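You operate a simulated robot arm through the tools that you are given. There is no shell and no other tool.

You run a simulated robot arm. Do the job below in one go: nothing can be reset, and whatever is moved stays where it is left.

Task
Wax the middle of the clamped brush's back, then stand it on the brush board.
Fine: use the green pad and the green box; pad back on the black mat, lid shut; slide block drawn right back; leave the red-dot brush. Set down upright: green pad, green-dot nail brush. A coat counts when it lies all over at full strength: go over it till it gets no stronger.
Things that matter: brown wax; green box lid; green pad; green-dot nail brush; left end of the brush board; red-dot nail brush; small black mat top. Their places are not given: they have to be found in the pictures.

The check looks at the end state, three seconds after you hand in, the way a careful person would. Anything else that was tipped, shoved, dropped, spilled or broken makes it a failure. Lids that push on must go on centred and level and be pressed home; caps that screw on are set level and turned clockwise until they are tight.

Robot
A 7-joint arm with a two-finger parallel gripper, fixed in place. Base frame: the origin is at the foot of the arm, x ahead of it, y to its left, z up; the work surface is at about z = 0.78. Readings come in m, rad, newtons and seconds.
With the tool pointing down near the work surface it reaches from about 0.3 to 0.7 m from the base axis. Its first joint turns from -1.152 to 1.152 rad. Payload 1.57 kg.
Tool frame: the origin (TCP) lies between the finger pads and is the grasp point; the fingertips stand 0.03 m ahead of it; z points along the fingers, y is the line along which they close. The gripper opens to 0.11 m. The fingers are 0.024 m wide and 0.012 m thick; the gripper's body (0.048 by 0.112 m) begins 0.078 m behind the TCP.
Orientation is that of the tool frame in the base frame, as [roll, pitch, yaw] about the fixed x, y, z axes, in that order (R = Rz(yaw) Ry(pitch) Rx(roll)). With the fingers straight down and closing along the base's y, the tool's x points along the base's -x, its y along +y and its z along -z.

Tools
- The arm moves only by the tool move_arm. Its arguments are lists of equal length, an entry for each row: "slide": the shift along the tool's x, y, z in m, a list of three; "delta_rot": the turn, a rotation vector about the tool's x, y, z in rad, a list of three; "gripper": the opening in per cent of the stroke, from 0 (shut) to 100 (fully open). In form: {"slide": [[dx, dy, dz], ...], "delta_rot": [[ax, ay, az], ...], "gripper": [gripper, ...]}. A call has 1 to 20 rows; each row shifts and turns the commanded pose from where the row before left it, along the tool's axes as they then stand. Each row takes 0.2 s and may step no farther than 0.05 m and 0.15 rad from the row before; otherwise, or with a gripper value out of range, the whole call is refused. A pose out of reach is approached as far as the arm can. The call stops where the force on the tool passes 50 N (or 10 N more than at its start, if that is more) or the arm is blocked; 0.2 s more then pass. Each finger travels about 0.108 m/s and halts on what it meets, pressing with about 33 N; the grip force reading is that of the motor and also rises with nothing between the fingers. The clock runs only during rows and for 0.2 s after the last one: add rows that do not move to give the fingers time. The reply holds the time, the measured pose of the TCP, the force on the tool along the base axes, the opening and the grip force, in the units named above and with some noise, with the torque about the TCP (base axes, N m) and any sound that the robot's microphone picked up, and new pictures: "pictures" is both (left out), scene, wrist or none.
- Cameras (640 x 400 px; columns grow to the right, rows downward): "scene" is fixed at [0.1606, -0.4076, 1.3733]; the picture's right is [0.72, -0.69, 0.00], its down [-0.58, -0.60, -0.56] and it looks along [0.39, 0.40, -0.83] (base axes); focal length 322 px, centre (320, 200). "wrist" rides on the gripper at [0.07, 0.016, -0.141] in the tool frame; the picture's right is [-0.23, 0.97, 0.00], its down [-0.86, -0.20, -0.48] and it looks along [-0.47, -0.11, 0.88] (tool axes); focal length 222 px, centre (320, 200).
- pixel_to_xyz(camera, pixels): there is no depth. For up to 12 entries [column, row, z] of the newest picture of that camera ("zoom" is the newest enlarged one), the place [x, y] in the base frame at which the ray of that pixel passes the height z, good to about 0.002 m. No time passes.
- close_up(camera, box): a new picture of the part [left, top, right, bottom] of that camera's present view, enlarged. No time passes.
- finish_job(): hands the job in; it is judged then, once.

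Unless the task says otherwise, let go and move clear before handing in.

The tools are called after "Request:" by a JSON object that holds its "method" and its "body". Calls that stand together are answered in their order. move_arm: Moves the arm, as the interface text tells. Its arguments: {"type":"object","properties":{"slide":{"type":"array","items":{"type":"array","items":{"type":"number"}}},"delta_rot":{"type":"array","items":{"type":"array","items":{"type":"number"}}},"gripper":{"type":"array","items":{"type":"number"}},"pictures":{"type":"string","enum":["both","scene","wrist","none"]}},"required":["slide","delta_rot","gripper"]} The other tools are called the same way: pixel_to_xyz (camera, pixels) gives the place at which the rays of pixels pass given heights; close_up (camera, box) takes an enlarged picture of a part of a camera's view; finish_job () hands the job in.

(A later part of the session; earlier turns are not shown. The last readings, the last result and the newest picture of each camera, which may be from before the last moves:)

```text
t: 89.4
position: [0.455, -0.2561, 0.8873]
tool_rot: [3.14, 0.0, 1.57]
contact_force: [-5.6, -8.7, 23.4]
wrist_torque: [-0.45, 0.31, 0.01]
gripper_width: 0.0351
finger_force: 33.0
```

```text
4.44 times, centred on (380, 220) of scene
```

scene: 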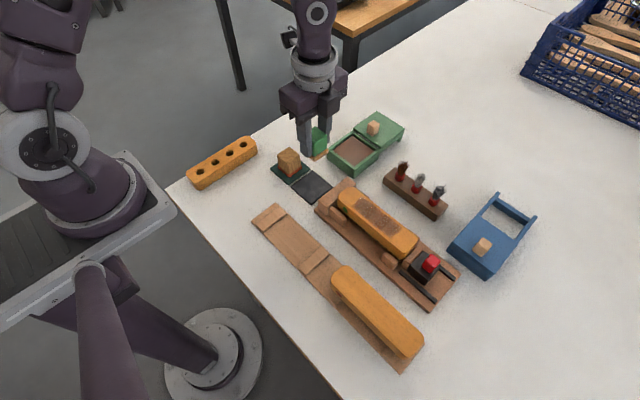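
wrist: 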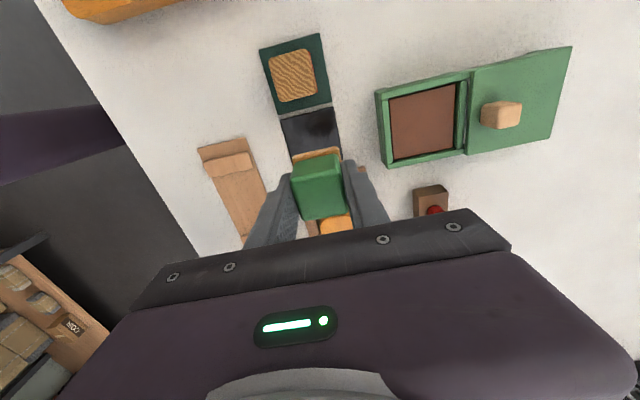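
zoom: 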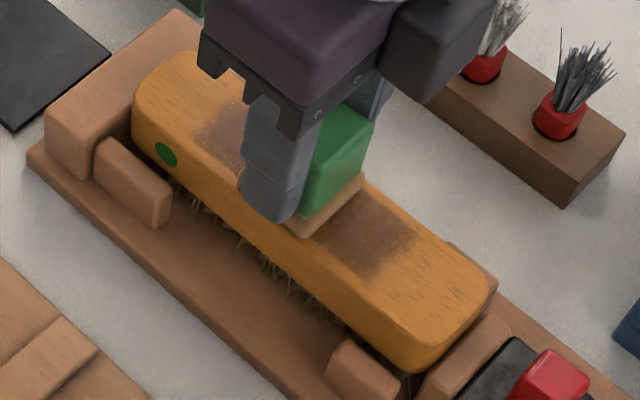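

Good steady contact (~23 N). One more full cycle over all three patches, then inspect.

Request:
{"method": "move_arm", "body": {"slide": [[0, 0, -0.0002], [0.008, 0.003, 0], [0.008, 0, 0], [0.005, -0.003, 0], [-0.004, -0.003, 0], [0.004, 0.003, 0], [-0.008, 0, 0], [-0.008, -0.003, 0], [-0.008, 0, 0], [-0.008, 0.003, 0], [-0.007, 0.003, 0], [0.004, -0.003, 0], [-0.004, -0.003, 0], [0.004, 0.003, 0], [0.008, 0, 0], [0.006, 0, 0], [0, 0.003, 0], [0, -0.006, 0], [0, 0.003, 0], [0, 0, 0]], "delta_rot": [[0, 0, 0], [0, 0, 0], [0, 0, 0], [0, 0, 0], [0, 0, 0], [0, 0, 0], [0, 0, 0], [0, 0, 0], [0, 0, 0], [0, 0, 0], [0, 0, 0], [0, 0, 0], [0, 0, 0], [0, 0, 0], [0, 0, 0], [0, 0, 0], [0, 0, 0], [0, 0, 0], [0, 0, 0], [0, 0, 0]], "gripper": [20, 20, 20, 20, 20, 20, 20, 20, 20, 20, 20, 20, 20, 20, 20, 20, 20, 20, 20, 20], "pictures": "none"}}

Request:
{"method": "move_arm", "body": {"slide": [[0, 0, -0.02], [0, 0, -0.0266], [0.0415, 0, 0], [0.0415, 0, 0], [0.0415, 0, 0], [0.0415, 0, 0], [0, 0, 0]], "delta_rot": [[0, 0, 0], [0, 0, 0], [0, 0, 0], [0, 0, 0], [0, 0, 0], [0, 0, 0], [0, 0, 0]], "gripper": [20, 20, 20, 20, 20, 20, 20], "pictures": "both"}}

Request:
{"method": "close_up", "body": {"camera": "scene", "box": [345, 188, 405, 240]}}

Request:
{"method": "close_up", "body": {"camera": "scene", "box": [348, 192, 378, 218]}}

Request:
{"method": "close_up", "body": {"camera": "scene", "box": [372, 212, 402, 240]}}

```text
t: 91.2
position: [0.4531, -0.2456, 0.8862]
tool_rot: [3.139, -0.008, 1.575]
contact_force: [-3.1, 4.9, 15.4]
wrist_torque: [0.03, 0.2, -0.04]
gripper_width: 0.0354
finger_force: 32.9
stopped in row 8: the force on the tool passed its limit at 52 N (the readings are from after the stop); the commanded pose is now the measured one
```

```text
t: 92.8
position: [0.4539, -0.079, 0.9326]
tool_rot: [3.139, -0.005, 1.572]
contact_force: [-0.4, 0.5, -1.2]
wrist_torque: [0.04, -0.02, 0.02]
gripper_width: 0.0356
finger_force: 32.8
```

scene: 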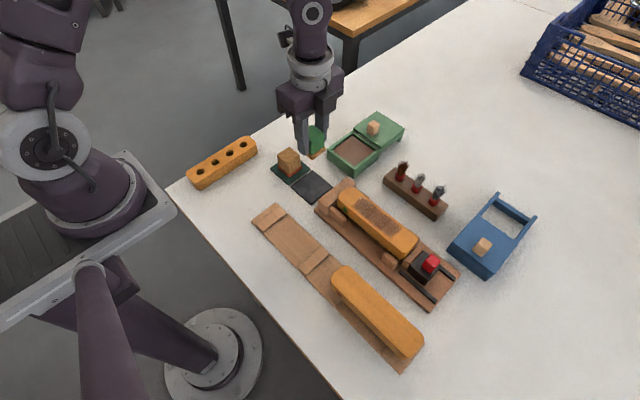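
wrist: 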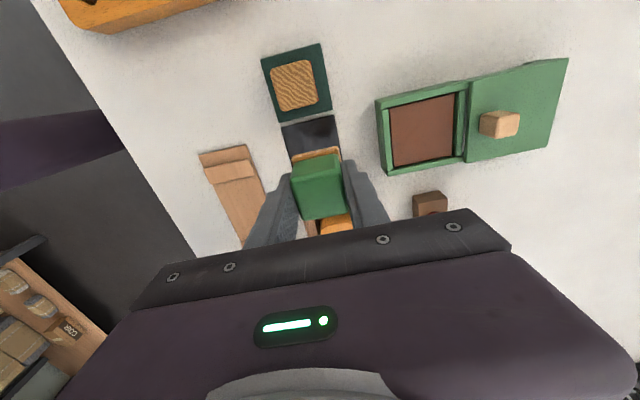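

```text
7.69 times, centred on (375, 214) of scene
```

zoom: 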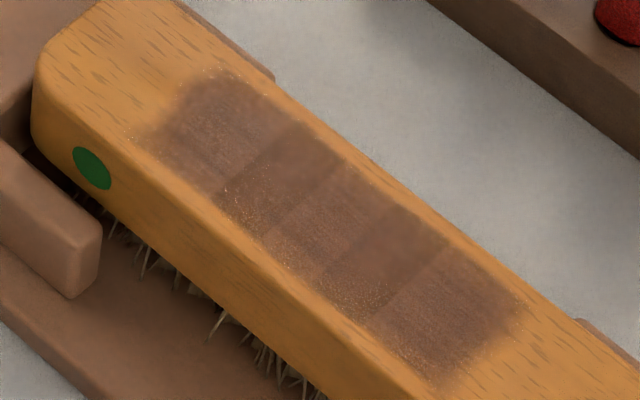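

```text
15.38 times, centred on (363, 205) of scene
```

zoom: 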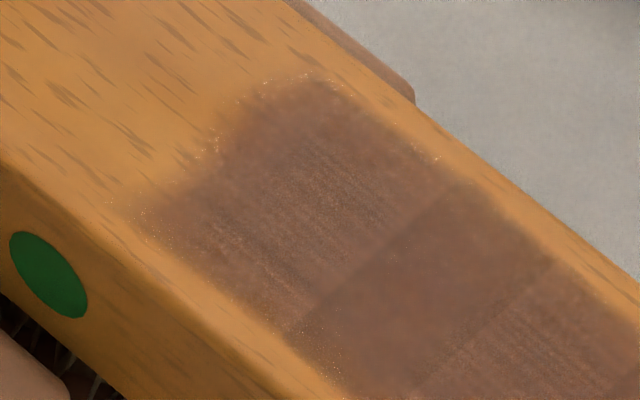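

```text
14.29 times, centred on (387, 226) of scene
```

zoom: 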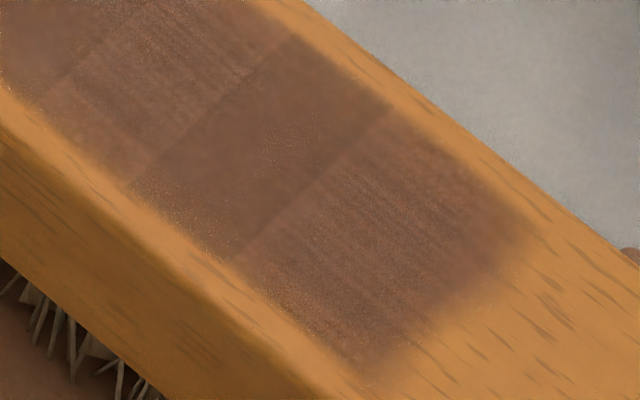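

The coat looks identical to the previous inspection, so it has reached full strength in all patches. Now I'll return the pad: correct the small tilt, centre over the black mat, and check alignment.

Request:
{"method": "move_arm", "body": {"slide": [[-0.0052, -0.009, 0], [0, 0, 0.03], [0, 0, 0.03], [0, 0, 0.02], [0, 0, 0.01], [0, 0, 0]], "delta_rot": [[0.0025, -0.005, 0], [0, 0, 0], [0, 0, 0], [0, 0, 0], [0, 0, 0], [0, 0, 0]], "gripper": [20, 20, 20, 20, 20, 20], "pictures": "both"}}

Request:
{"method": "close_up", "body": {"camera": "scene", "box": [265, 130, 365, 215]}}

Request:
{"method": "close_up", "body": {"camera": "wrist", "box": [220, 100, 440, 240]}}

```text
t: 94.2
position: [0.445, -0.0851, 0.8427]
tool_rot: [-3.14, -0.001, 1.572]
contact_force: [0.1, 0.1, -0.7]
wrist_torque: [0.02, 0.0, -0.04]
gripper_width: 0.0352
finger_force: 33.3
```

scene: 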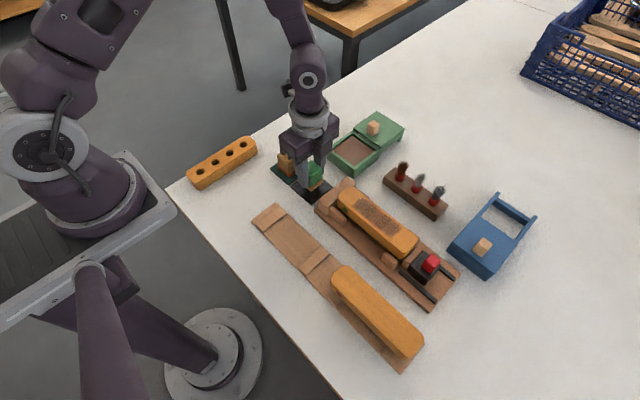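
wrist: 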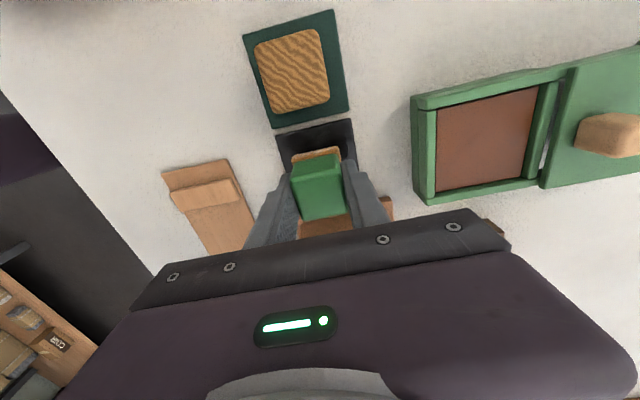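

```text
4.71 times, centred on (315, 172) of scene
```

zoom: 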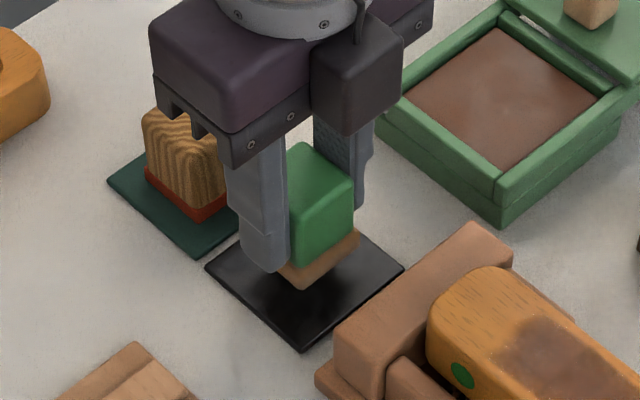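

```text
2.86 times, centred on (330, 170) of wrist
```

zoom: 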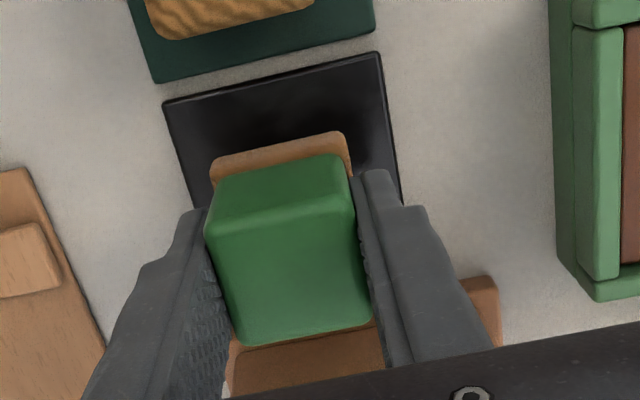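

The pad is centred over the mat about 15 mm up. Lowering gently until touch.

Request:
{"method": "move_arm", "body": {"slide": [[0, 0, 0.006], [0, 0, 0.004], [0, 0, 0.003], [0, 0, 0.001], [0, 0, 0]], "delta_rot": [[0, 0, 0], [0, 0, 0], [0, 0, 0], [0, 0, 0], [0, 0, 0]], "gripper": [20, 20, 20, 20, 20], "pictures": "none"}}

Request:
{"method": "move_arm", "body": {"slide": [[0, 0, 0.001], [0, 0, 0]], "delta_rot": [[0, 0, 0], [0, 0, 0]], "gripper": [20, 20], "pictures": "none"}}

```text
t: 95.4
position: [0.4436, -0.085, 0.8299]
tool_rot: [-3.139, 0.0, 1.574]
contact_force: [-0.3, -0.8, -0.4]
wrist_torque: [0.0, -0.01, -0.01]
gripper_width: 0.0351
finger_force: 33.3
```

```text
t: 96.0
position: [0.4447, -0.0852, 0.829]
tool_rot: [-3.141, -0.002, 1.572]
contact_force: [0.5, 0.0, -0.7]
wrist_torque: [0.02, 0.01, 0.0]
gripper_width: 0.0352
finger_force: 32.5
```

No contact yet. Two more small steps.

Request:
{"method": "move_arm", "body": {"slide": [[0, 0, 0.0008], [0, 0, 0.0008], [0, 0, 0]], "delta_rot": [[0, 0, 0], [0, 0, 0], [0, 0, 0]], "gripper": [20, 20, 20], "pictures": "none"}}

Request:
{"method": "close_up", "body": {"camera": "scene", "box": [275, 140, 345, 205]}}

```text
t: 96.8
position: [0.4434, -0.084, 0.8268]
tool_rot: [-3.141, 0.001, 1.573]
contact_force: [-0.3, -0.2, -0.6]
wrist_torque: [0.02, -0.02, -0.01]
gripper_width: 0.0353
finger_force: 33.3
```

```text
6.15 times, centred on (310, 172) of scene
```

zoom: 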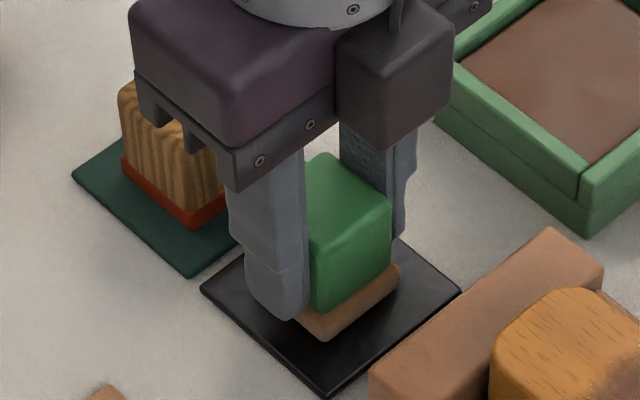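

Very close to the mat now, still no force. Continuing in 0.7 mm steps.

Request:
{"method": "move_arm", "body": {"slide": [[0, 0, 0.0007], [0, 0, 0.0007], [0, 0, 0]], "delta_rot": [[0, 0, 0], [0, 0, 0], [0, 0, 0]], "gripper": [20, 20, 20], "pictures": "none"}}

```text
t: 97.6
position: [0.4439, -0.0843, 0.8272]
tool_rot: [-3.139, 0.0, 1.574]
contact_force: [0.5, 0.9, -0.3]
wrist_torque: [0.02, 0.0, 0.01]
gripper_width: 0.0351
finger_force: 32.7
```

Request:
{"method": "move_arm", "body": {"slide": [[0, 0, 0.0007], [0, 0, 0.0007], [0, 0, 0]], "delta_rot": [[0, 0, 0], [0, 0, 0], [0, 0, 0]], "gripper": [20, 20, 20], "pictures": "none"}}

```text
t: 98.5
position: [0.4452, -0.0846, 0.8253]
tool_rot: [-3.14, -0.002, 1.572]
contact_force: [-5.1, 1.9, 16.8]
wrist_torque: [0.05, 0.09, 0.01]
gripper_width: 0.0349
finger_force: 33.4
stopped in row 3: the force on the tool passed its limit at 51 N (the readings are from after the stop); the commanded pose is now the measured one
```

The pad is on the mat (17 N). I'll ease slightly and open the fingers.

Request:
{"method": "move_arm", "body": {"slide": [[0, 0, -0.0006], [0, 0, 0], [0, 0, 0], [0, 0, 0], [0, 0, 0], [0, 0, 0]], "delta_rot": [[0, 0, 0], [0, 0, 0], [0, 0, 0], [0, 0, 0], [0, 0, 0], [0, 0, 0]], "gripper": [20, 36, 45, 60, 80, 80], "pictures": "both"}}

Request:
{"method": "close_up", "body": {"camera": "scene", "box": [275, 140, 345, 205]}}

```text
t: 99.9
position: [0.4443, -0.0861, 0.826]
tool_rot: [-3.14, -0.001, 1.573]
contact_force: [0.1, -0.1, 0.0]
wrist_torque: [-0.02, 0.01, 0.04]
gripper_width: 0.088
finger_force: 0.1
```

scene: 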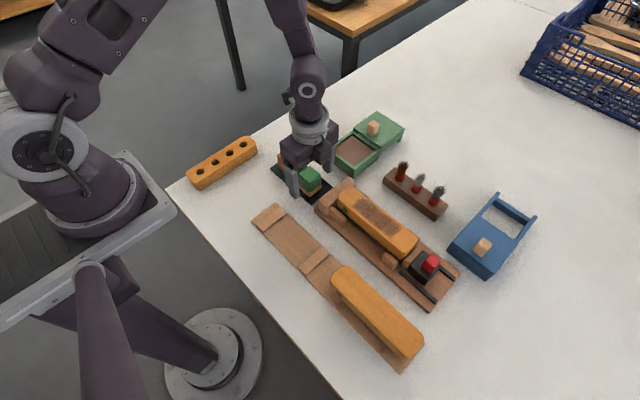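
wrist: 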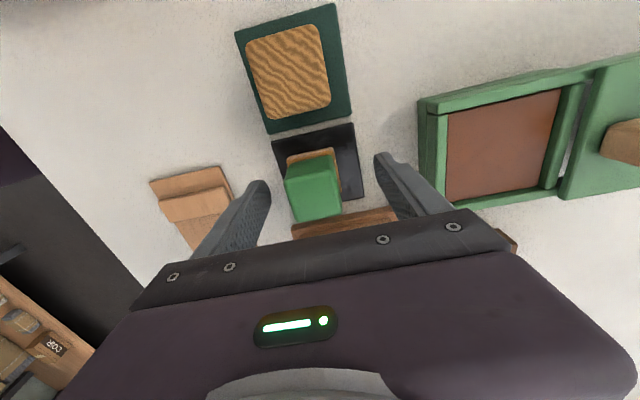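

```text
6.15 times, centred on (310, 172) of scene
```

zoom: 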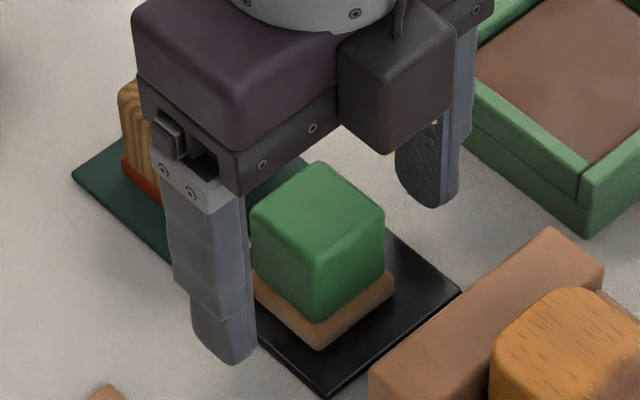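

The pad stands upright on the mat. I'll check how well it's centred there.

Request:
{"method": "pixel_to_xyz", "body": {"camera": "zoom", "pixels": [[320, 351, 0.784], [394, 280, 0.784], [325, 397, 0.782], [461, 291, 0.782]]}}

Request:
{"method": "close_up", "body": {"camera": "wrist", "box": [240, 100, 400, 240]}}

```text
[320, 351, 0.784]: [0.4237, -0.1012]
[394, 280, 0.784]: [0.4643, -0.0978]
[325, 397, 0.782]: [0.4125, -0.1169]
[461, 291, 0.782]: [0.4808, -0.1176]
```

```text
2.86 times, centred on (320, 170) of wrist
```

zoom: 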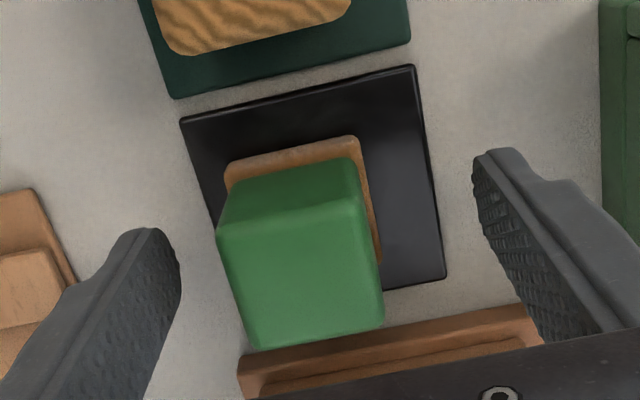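

The pad is fully on the mat, centred within a few mm. I'll rise and move toward the lid knob near (0.648,-0.087) for a look from the wrist camera.

Request:
{"method": "move_arm", "body": {"slide": [[0, 0, -0.03], [0, 0, -0.04], [0, 0, -0.03], [0, 0.045, 0], [0, 0.045, 0], [0, 0.045, 0], [0, 0.045, 0], [0, 0, 0]], "delta_rot": [[0, 0, 0], [0, 0, 0], [0, 0, 0], [0, 0, 0], [0, 0, 0], [0, 0, 0], [0, 0, 0], [0, 0, 0]], "gripper": [80, 80, 80, 60, 60, 60, 60, 60], "pictures": "both"}}

Request:
{"method": "close_up", "body": {"camera": "scene", "box": [320, 95, 410, 175]}}

Request:
{"method": "close_up", "body": {"camera": "wrist", "box": [200, 80, 440, 230]}}

```text
t: 101.7
position: [0.6253, -0.0839, 0.9277]
tool_rot: [-3.14, 0.0, 1.573]
contact_force: [0.9, 0.4, 0.3]
wrist_torque: [-0.01, 0.04, -0.02]
gripper_width: 0.066
finger_force: 0.1
```

scene: 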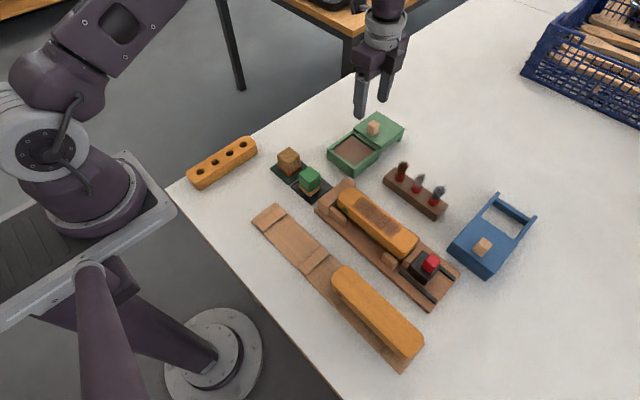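
wrist: 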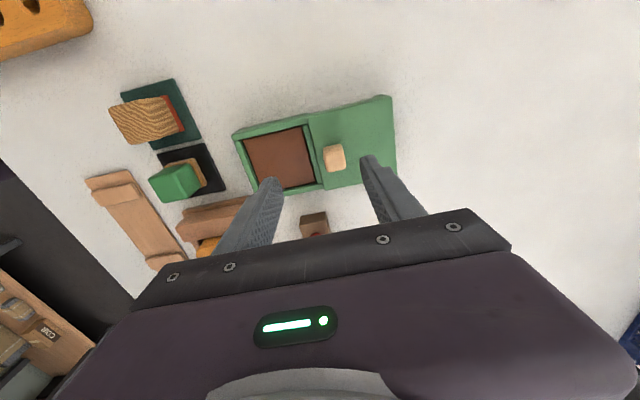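

```text
5.00 times, centred on (365, 135) of scene
```

zoom: 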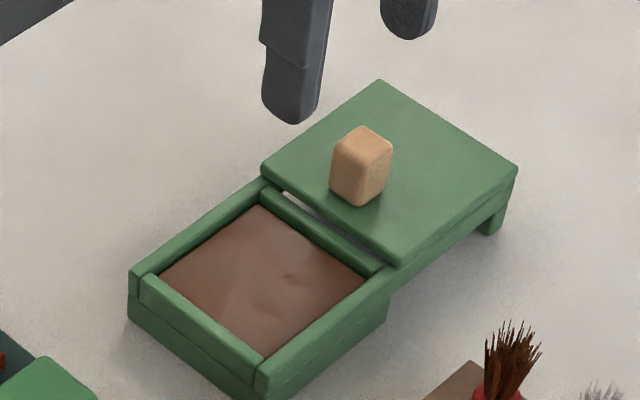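

```text
2.67 times, centred on (320, 155) of wrist
```

zoom: 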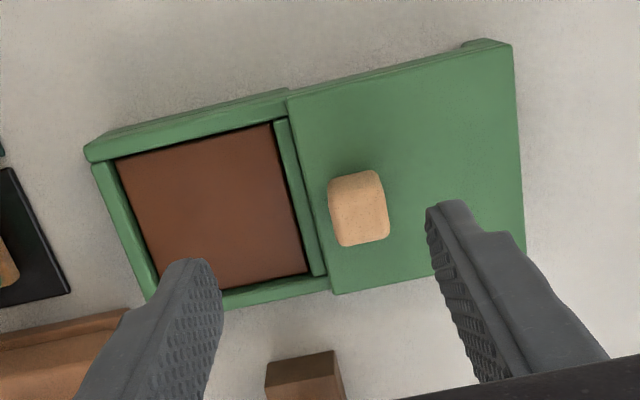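

Request:
{"method": "pixel_to_xyz", "body": {"camera": "wrist", "pixels": [[335, 158.75, 0.835], [335, 158.75, 0.845], [308, 115.5, 0.82], [324, 190, 0.82], [391.5, 97, 0.82], [232.5, 134, 0.815], [255.5, 186, 0.815], [425, 206, 0.9]]}}

Request:
{"method": "pixel_to_xyz", "body": {"camera": "scene", "pixels": [[374, 123.4, 0.835], [374, 123.4, 0.845], [353.4, 128, 0.82], [381, 147.4, 0.82], [404.4, 128.4, 0.82], [377, 111, 0.82], [330.8, 150.4, 0.815], [352.5, 167.5, 0.815]]}}

```text
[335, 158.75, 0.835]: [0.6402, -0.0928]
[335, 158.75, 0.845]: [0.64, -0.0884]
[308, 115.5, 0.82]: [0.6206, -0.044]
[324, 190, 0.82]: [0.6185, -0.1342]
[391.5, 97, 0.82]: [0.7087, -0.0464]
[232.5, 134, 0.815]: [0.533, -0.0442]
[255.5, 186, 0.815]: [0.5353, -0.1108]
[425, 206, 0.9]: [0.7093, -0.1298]
```

```text
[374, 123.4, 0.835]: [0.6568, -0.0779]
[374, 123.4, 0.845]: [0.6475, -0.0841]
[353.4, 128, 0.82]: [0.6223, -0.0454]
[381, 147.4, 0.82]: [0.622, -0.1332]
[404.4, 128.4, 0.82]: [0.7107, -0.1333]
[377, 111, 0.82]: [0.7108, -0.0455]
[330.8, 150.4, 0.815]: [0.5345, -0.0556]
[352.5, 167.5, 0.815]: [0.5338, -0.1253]
```

Triangulation puts the knob at about (0.641,-0.088) with its top near z≈0.85, and the lid top at z≈0.82. I'll lower over the knob with tips ~5 mm above the lid.

Request:
{"method": "move_arm", "body": {"slide": [[-0.0032, 0.0163, 0], [0, 0, 0.03], [0, 0, 0.025], [0, 0, 0.015], [0, 0, 0]], "delta_rot": [[0, 0, 0], [0, 0, 0], [0, 0, 0], [0, 0, 0], [0, 0, 0]], "gripper": [60, 60, 60, 60, 60], "pictures": "both"}}

Request:
{"method": "close_up", "body": {"camera": "scene", "box": [320, 85, 410, 175]}}

Request:
{"method": "close_up", "body": {"camera": "wrist", "box": [200, 80, 440, 230]}}

```text
t: 102.9
position: [0.6418, -0.0873, 0.8554]
tool_rot: [-3.14, -0.003, 1.572]
contact_force: [0.8, 0.4, 0.0]
wrist_torque: [0.0, -0.01, -0.01]
gripper_width: 0.0659
finger_force: 0.1
```

scene: 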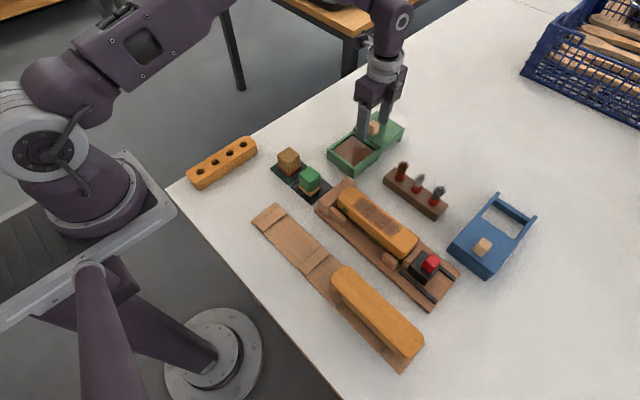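
wrist: 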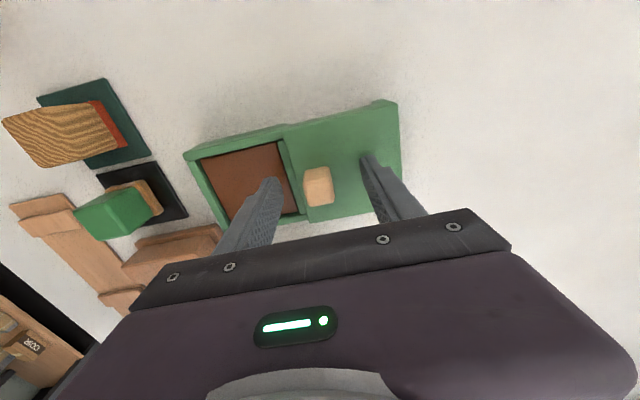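

```text
4.44 times, centred on (365, 130) of scene
```

zoom: 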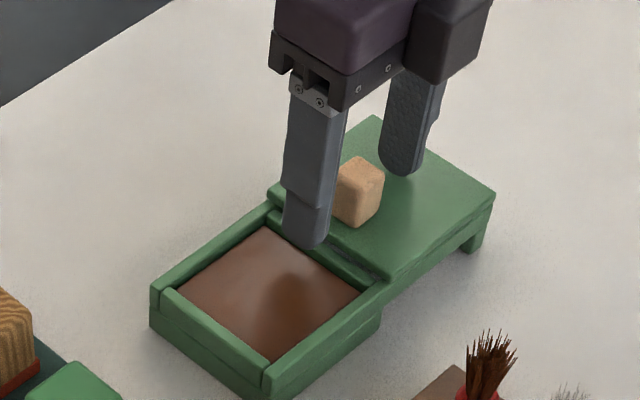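

```text
2.67 times, centred on (320, 155) of wrist
```

zoom: 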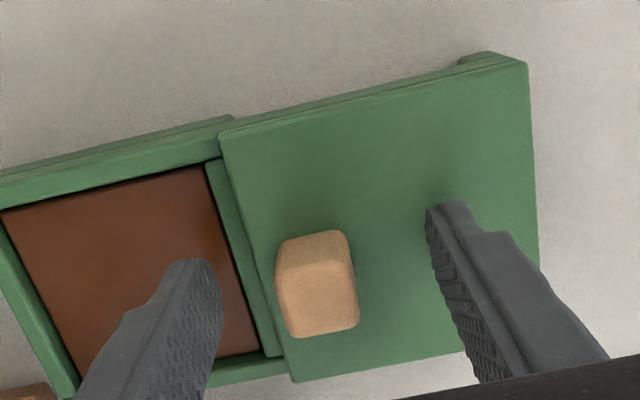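

Fingers straddle the knob. Closing on it.

Request:
{"method": "move_arm", "body": {"slide": [[0, 0, 0], [0, 0, 0], [0, 0, 0], [0, 0, 0], [0, 0, 0]], "delta_rot": [[0, 0, 0], [0, 0, 0], [0, 0, 0], [0, 0, 0], [0, 0, 0]], "gripper": [40, 25, 10, 10, 10], "pictures": "both"}}

Request:
{"method": "close_up", "body": {"camera": "scene", "box": [320, 85, 410, 175]}}

```text
t: 104.1
position: [0.6406, -0.0863, 0.8558]
tool_rot: [-3.14, -0.003, 1.572]
contact_force: [-11.6, 0.5, 3.0]
wrist_torque: [0.13, 0.21, -0.08]
gripper_width: 0.0215
finger_force: 34.5
```

scene: 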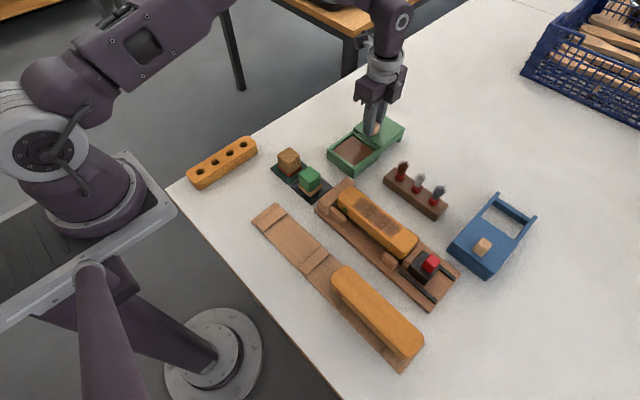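
wrist: 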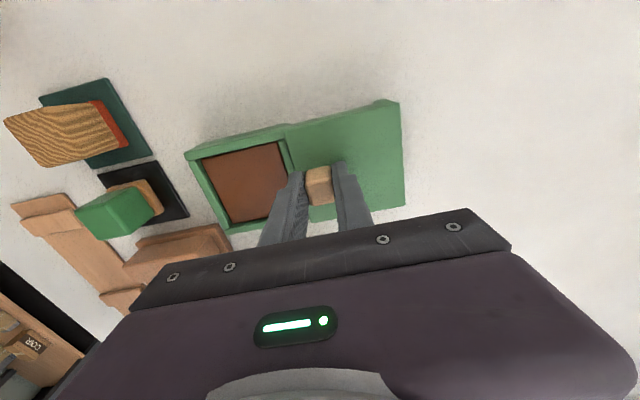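

```text
4.44 times, centred on (365, 130) of scene
```

zoom: 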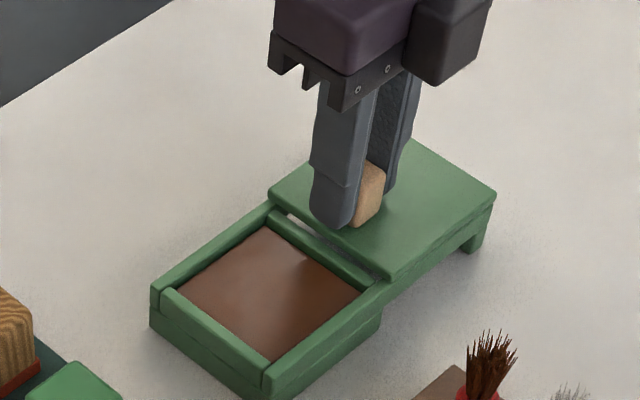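

The knob is gripped (0.0215 m wide). I'll slide the lid toward -x in steps and watch the force.

Request:
{"method": "move_arm", "body": {"slide": [[0, -0.005, 0], [0, -0.01, 0], [0, -0.01, 0], [0, -0.01, 0], [0, 0, 0]], "delta_rot": [[0, 0, 0], [0, 0, 0], [0, 0, 0], [0, 0, 0], [0, 0, 0]], "gripper": [10, 10, 10, 10, 10], "pictures": "both"}}

Request:
{"method": "close_up", "body": {"camera": "scene", "box": [320, 85, 410, 175]}}

```text
t: 105.3
position: [0.6058, -0.0874, 0.8562]
tool_rot: [-3.14, 0.0, 1.573]
contact_force: [0.0, -1.1, -8.9]
wrist_torque: [-0.53, -0.07, 0.0]
gripper_width: 0.0214
finger_force: 34.9
```

scene: 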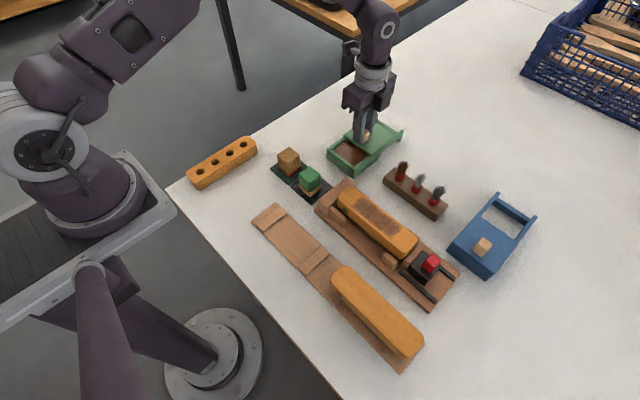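
wrist: 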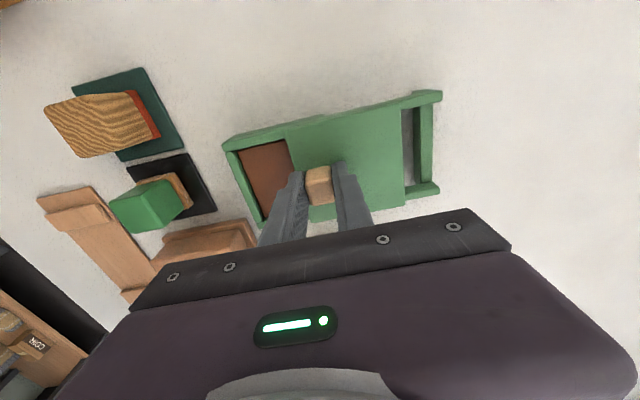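

```text
4.44 times, centred on (365, 130) of scene
```

zoom: 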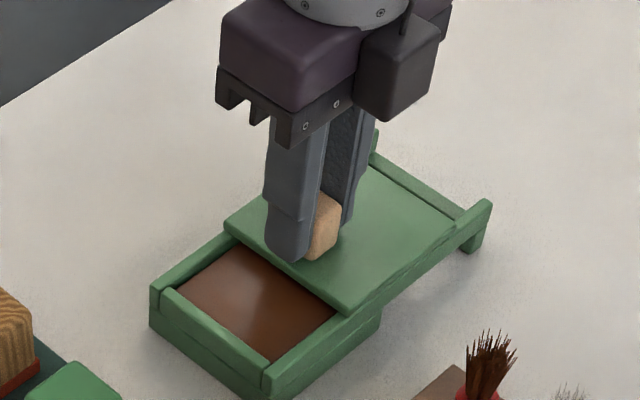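

The lid slides well (about 35 mm so far). There's a slight upward pull, so I'll lower 0.5 mm and keep sliding.

Request:
{"method": "move_arm", "body": {"slide": [[0, 0, 0.0006], [0, -0.01, 0], [0, -0.01, 0], [0, -0.01, 0], [0, -0.01, 0], [0, -0.005, 0], [0, 0, 0]], "delta_rot": [[0, 0, 0], [0, 0, 0], [0, 0, 0], [0, 0, 0], [0, 0, 0], [0, 0, 0], [0, 0, 0]], "gripper": [10, 10, 10, 10, 10, 10, 10], "pictures": "both"}}

Request:
{"method": "close_up", "body": {"camera": "scene", "box": [320, 85, 410, 175]}}

```text
t: 106.9
position: [0.5614, -0.0876, 0.8551]
tool_rot: [3.141, -0.002, 1.573]
contact_force: [0.9, 8.3, 26.8]
wrist_torque: [0.1, 0.07, -0.05]
gripper_width: 0.0214
finger_force: 34.5
```

scene: 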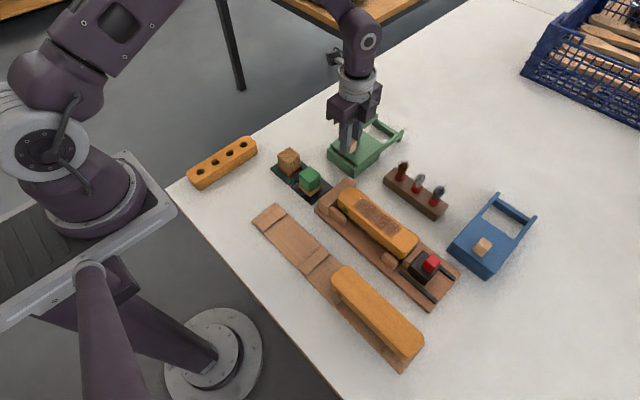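
wrist: 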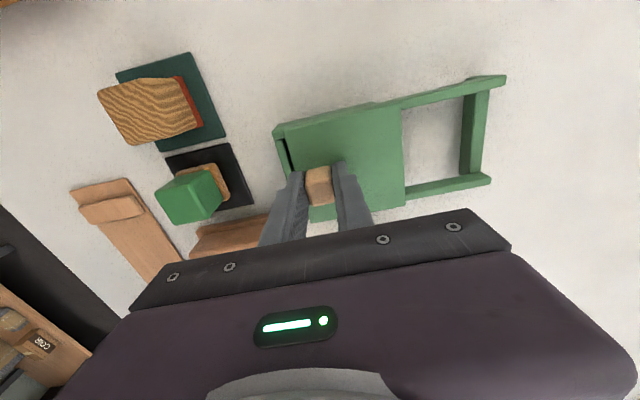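

```text
4.44 times, centred on (365, 130) of scene
```

zoom: 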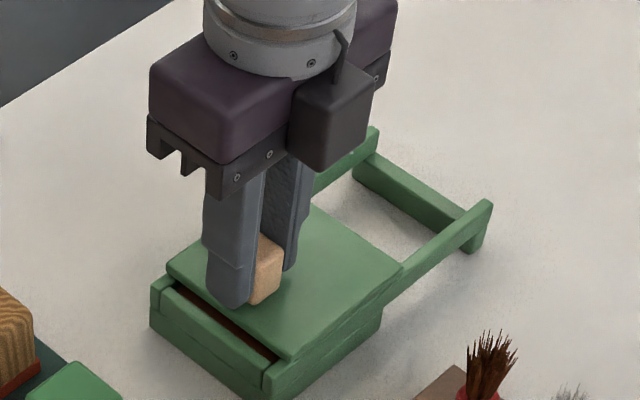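

Almost closed, with a dark gap still visible at the front edge. I'll relieve the downward push by 0.5 mm and slide the remaining few mm in small steps.

Request:
{"method": "move_arm", "body": {"slide": [[0, 0, -0.0005], [0, -0.003, 0], [0, -0.002, 0], [0, -0.001, 0], [0, 0, 0]], "delta_rot": [[0, 0, 0], [0, 0, 0], [0, 0, 0], [0, 0, 0], [0, 0, 0]], "gripper": [10, 10, 10, 10, 10], "pictures": "none"}}

Request:
{"method": "close_up", "body": {"camera": "scene", "box": [320, 115, 400, 180]}}

Request:
{"method": "close_up", "body": {"camera": "wrist", "box": [250, 70, 450, 220]}}

```text
t: 108.1
position: [0.5543, -0.087, 0.8554]
tool_rot: [3.141, -0.001, 1.573]
contact_force: [0.4, 14.3, 13.1]
wrist_torque: [0.48, -0.02, -0.07]
gripper_width: 0.0214
finger_force: 34.4
```

```text
6.15 times, centred on (360, 148) of scene
```

zoom: 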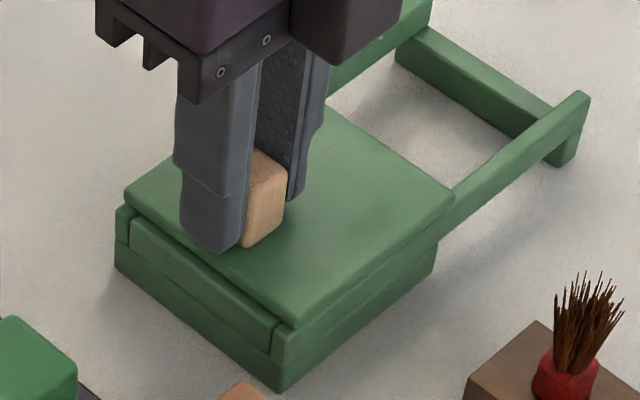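

```text
2.67 times, centred on (350, 145) of wrist
```

zoom: 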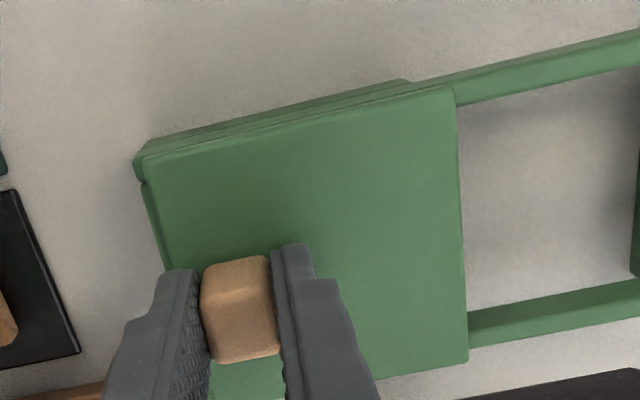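

Only a sliver remains. The rail pushes sideways (14 N in +y), so I'll shift 1 mm that way and finish sliding until it stops.

Request:
{"method": "move_arm", "body": {"slide": [[0.0008, 0, -0.0003], [0, -0.001, 0], [0, -0.001, 0], [0, -0.001, 0], [0, 0, 0]], "delta_rot": [[0, 0, 0], [0, 0, 0], [0, 0, 0], [0, 0, 0], [0, 0, 0]], "gripper": [10, 10, 10, 10, 10], "pictures": "none"}}

Request:
{"method": "close_up", "body": {"camera": "scene", "box": [320, 115, 400, 180]}}

Request:
{"method": "close_up", "body": {"camera": "wrist", "box": [250, 70, 450, 220]}}

```text
t: 109.3
position: [0.5522, -0.0877, 0.8549]
tool_rot: [-3.14, -0.001, 1.573]
contact_force: [0.0, -1.4, -27.4]
wrist_torque: [-0.01, -0.09, -0.06]
gripper_width: 0.0217
finger_force: 34.5
```

```text
6.15 times, centred on (360, 148) of scene
```

zoom: 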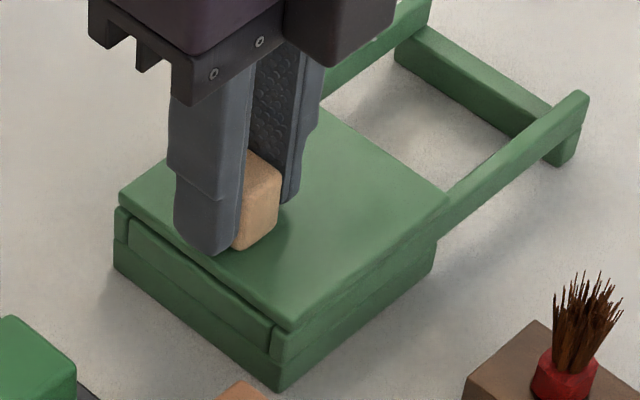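

```text
2.67 times, centred on (350, 145) of wrist
```

zoom: 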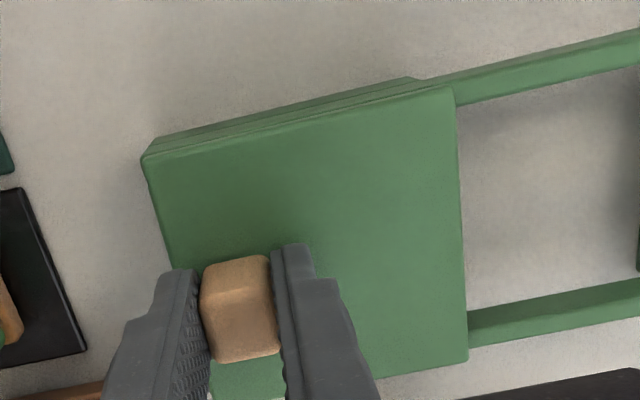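

Nearly flush, with no end-stop force yet. I'll compare with the closed blue box and step a bit farther.

Request:
{"method": "move_arm", "body": {"slide": [[0, 0, 0.0004], [0, -0.001, 0], [0, -0.001, 0], [0, 0, 0]], "delta_rot": [[0, 0, 0], [0, 0, 0], [0, 0, 0], [0, 0, 0]], "gripper": [10, 10, 10, 10], "pictures": "none"}}

Request:
{"method": "close_up", "body": {"camera": "scene", "box": [320, 115, 400, 180]}}

Request:
{"method": "close_up", "body": {"camera": "scene", "box": [440, 190, 540, 285]}}

```text
t: 110.3
position: [0.5509, -0.0876, 0.8564]
tool_rot: [-3.139, -0.001, 1.574]
contact_force: [2.1, -5.4, -27.3]
wrist_torque: [-0.1, -0.05, -0.06]
gripper_width: 0.0212
finger_force: 34.5
```

```text
6.15 times, centred on (360, 148) of scene
```

zoom: 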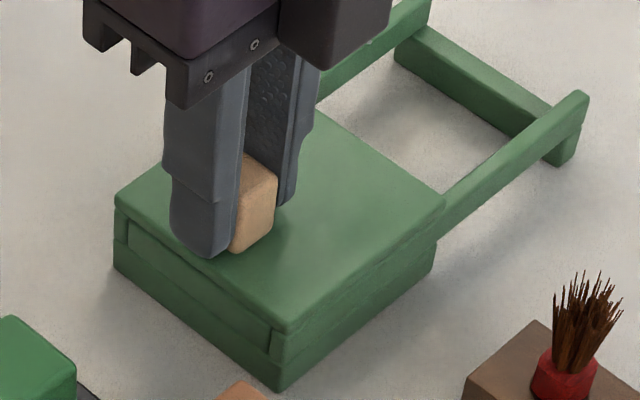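

```text
4.21 times, centred on (490, 238) of scene
```

zoom: 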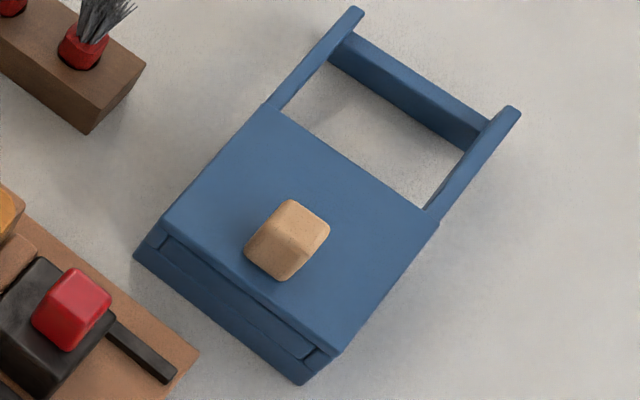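

The lid now looks flush at the front. I'll relax the vertical load and probe a little farther to find the stop.

Request:
{"method": "move_arm", "body": {"slide": [[0, 0, 0.0006], [0, -0.0007, 0], [0, 0, 0]], "delta_rot": [[0, 0, 0], [0, 0, 0], [0, 0, 0]], "gripper": [10, 10, 10], "pictures": "none"}}

Request:
{"method": "move_arm", "body": {"slide": [[0, -0.0007, 0], [0, 0, 0]], "delta_rot": [[0, 0, 0], [0, 0, 0]], "gripper": [10, 10], "pictures": "none"}}

Request:
{"method": "close_up", "body": {"camera": "scene", "box": [320, 115, 400, 180]}}

```text
t: 111.1
position: [0.5498, -0.0864, 0.8548]
tool_rot: [3.142, 0.001, 1.571]
contact_force: [2.7, -7.6, -12.9]
wrist_torque: [0.03, 0.07, -0.08]
gripper_width: 0.0214
finger_force: 34.4
```

```text
t: 111.7
position: [0.5506, -0.0884, 0.8547]
tool_rot: [3.139, 0.001, 1.573]
contact_force: [9.3, -13.0, -12.2]
wrist_torque: [0.0, -0.07, -0.11]
gripper_width: 0.0213
finger_force: 34.4
```

```text
6.15 times, centred on (360, 148) of scene
```

zoom: 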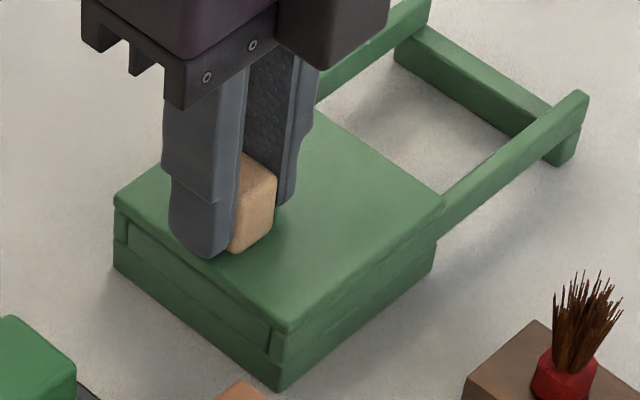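

The x force is rising (9 N), so the stop is reached. One more small push, then relax and release.

Request:
{"method": "move_arm", "body": {"slide": [[0.0006, -0.0008, 0.0003], [0, 0, 0]], "delta_rot": [[0, 0, 0], [0, 0, 0]], "gripper": [10, 10], "pictures": "none"}}

Request:
{"method": "close_up", "body": {"camera": "scene", "box": [320, 115, 400, 180]}}

```text
t: 112.3
position: [0.5486, -0.0876, 0.8555]
tool_rot: [3.138, 0.002, 1.573]
contact_force: [15.6, -16.9, -1.3]
wrist_torque: [-0.21, -0.04, -0.05]
gripper_width: 0.0218
finger_force: 34.3
```

```text
6.15 times, centred on (360, 148) of scene
```

zoom: 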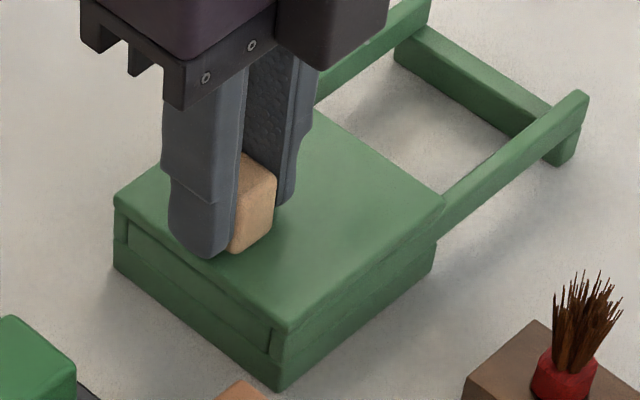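

The lid is home against its stop (15.6 N, no more motion). I'll relax the side load and open the fingers.

Request:
{"method": "move_arm", "body": {"slide": [[-0.0013, 0.0005, 0], [0, 0, 0], [0, 0, 0], [0, 0, 0], [0, 0, 0]], "delta_rot": [[0, 0, 0], [0, 0, 0], [0, 0, 0], [0, 0, 0], [0, 0, 0]], "gripper": [10, 22, 30, 45, 45], "pictures": "both"}}

Request:
{"method": "close_up", "body": {"camera": "scene", "box": [320, 115, 400, 180]}}

```text
t: 113.5
position: [0.5475, -0.088, 0.8556]
tool_rot: [-3.141, -0.002, 1.573]
contact_force: [0.0, -0.2, -1.4]
wrist_torque: [0.0, -0.03, 0.01]
gripper_width: 0.0496
finger_force: 0.0
```

scene: 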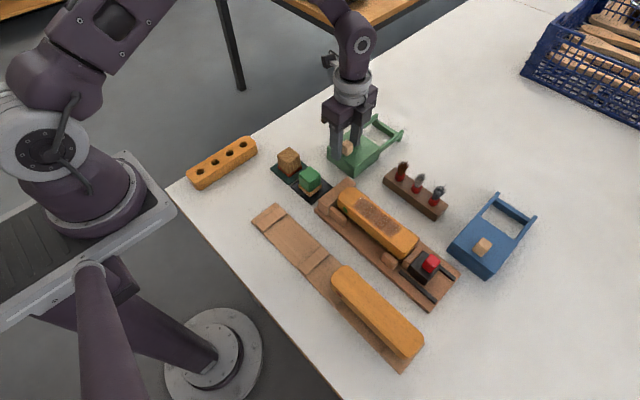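
wrist: 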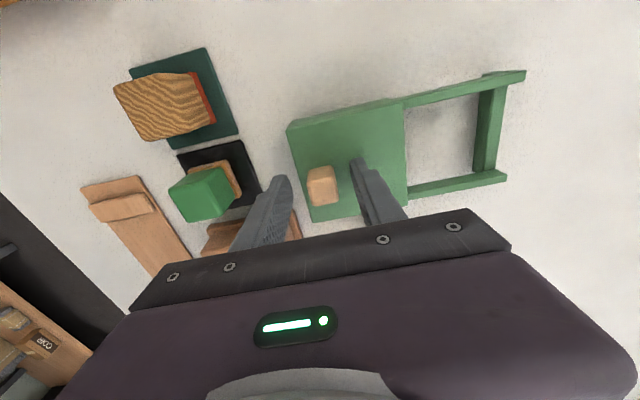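

```text
6.15 times, centred on (360, 148) of scene
```

zoom: 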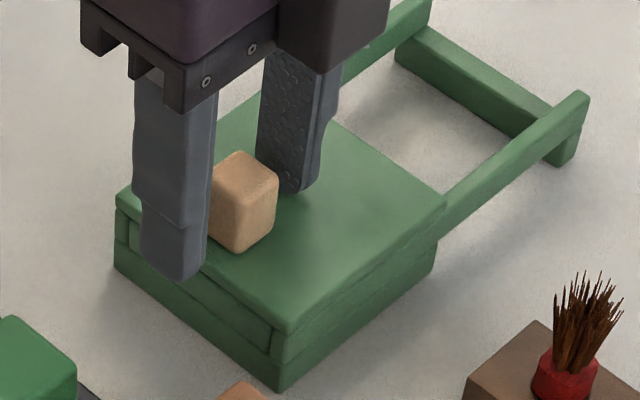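

The lid is shut and the box hasn't moved. I'll rise and move over toward the slide block's red knob for a closer look.

Request:
{"method": "move_arm", "body": {"slide": [[0, 0, -0.04], [0, 0, -0.04], [0, 0, -0.03], [0, -0.046, 0], [0, -0.046, 0], [-0.047, 0, 0], [-0.047, 0, 0], [-0.047, 0, 0], [-0.047, 0, 0], [-0.047, 0, 0], [-0.047, 0, 0], [0, 0, 0]], "delta_rot": [[0, 0, 0], [0, 0, 0], [0, 0, 0], [0, 0, 0], [0, 0, 0], [0, 0, 0], [0, 0, 0], [0, 0, 0], [0, 0, 0], [0, 0, 0], [0, 0, 0], [0, 0, 0]], "gripper": [45, 45, 45, 60, 60, 60, 60, 60, 60, 60, 60, 60], "pictures": "both"}}

Request:
{"method": "close_up", "body": {"camera": "wrist", "box": [200, 80, 440, 230]}}

Request:
{"method": "close_up", "body": {"camera": "scene", "box": [380, 220, 470, 310]}}

```text
t: 116.1
position: [0.4574, -0.3673, 0.9631]
tool_rot: [3.141, -0.002, 1.572]
contact_force: [0.2, -0.3, -0.8]
wrist_torque: [0.01, 0.02, -0.02]
gripper_width: 0.0658
finger_force: 0.0
```

scene: 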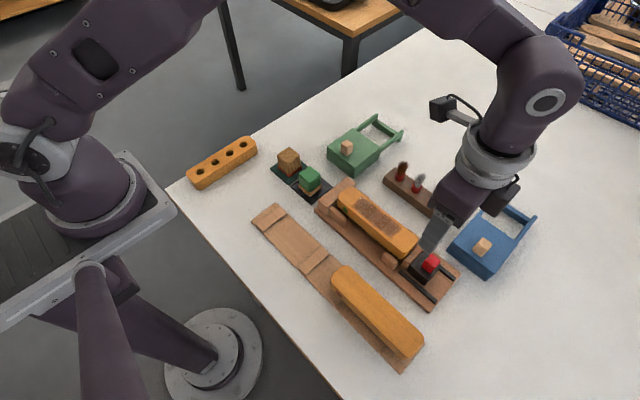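
wrist: 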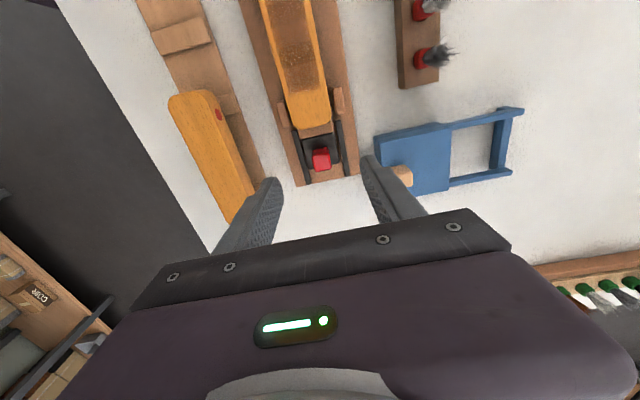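

```text
2.67 times, centred on (320, 155) of wrist
```

zoom: 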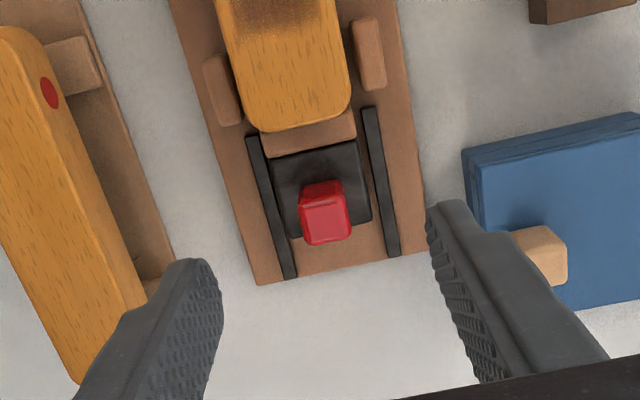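

```text
4.44 times, centred on (425, 265) of scene
```

zoom: 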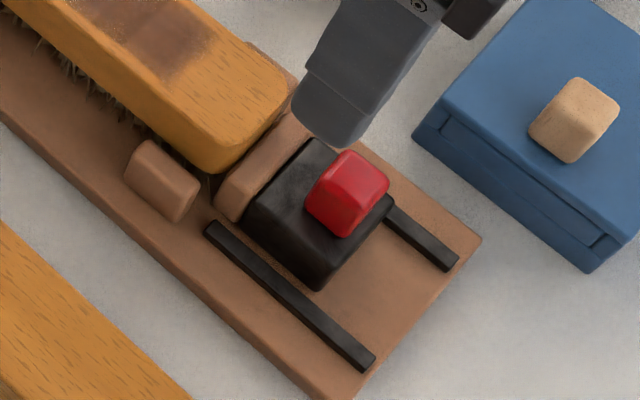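

Request:
{"method": "pixel_to_xyz", "body": {"camera": "wrist", "pixels": [[322.25, 163.25, 0.84], [322.25, 163.25, 0.86], [313, 149.5, 0.82], [328.5, 147, 0.82], [302, 139, 0.815], [333.5, 133, 0.815], [415.6, 139.3, 0.785], [298, 186, 0.785]]}}

Request:
{"method": "pixel_to_xyz", "body": {"camera": "scene", "pixels": [[431.75, 260.05, 0.84], [431.75, 260.05, 0.86], [423.5, 253.5, 0.82], [430, 271.9, 0.82]]}}

```text
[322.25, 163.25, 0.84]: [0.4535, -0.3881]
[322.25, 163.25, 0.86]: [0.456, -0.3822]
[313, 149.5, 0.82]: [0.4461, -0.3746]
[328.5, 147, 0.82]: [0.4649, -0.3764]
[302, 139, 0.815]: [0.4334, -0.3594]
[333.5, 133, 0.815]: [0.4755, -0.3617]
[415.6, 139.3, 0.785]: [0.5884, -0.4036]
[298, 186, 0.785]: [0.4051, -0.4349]
```

```text
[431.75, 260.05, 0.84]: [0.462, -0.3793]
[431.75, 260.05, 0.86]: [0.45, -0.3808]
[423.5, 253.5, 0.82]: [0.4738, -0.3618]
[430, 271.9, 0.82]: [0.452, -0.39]
```

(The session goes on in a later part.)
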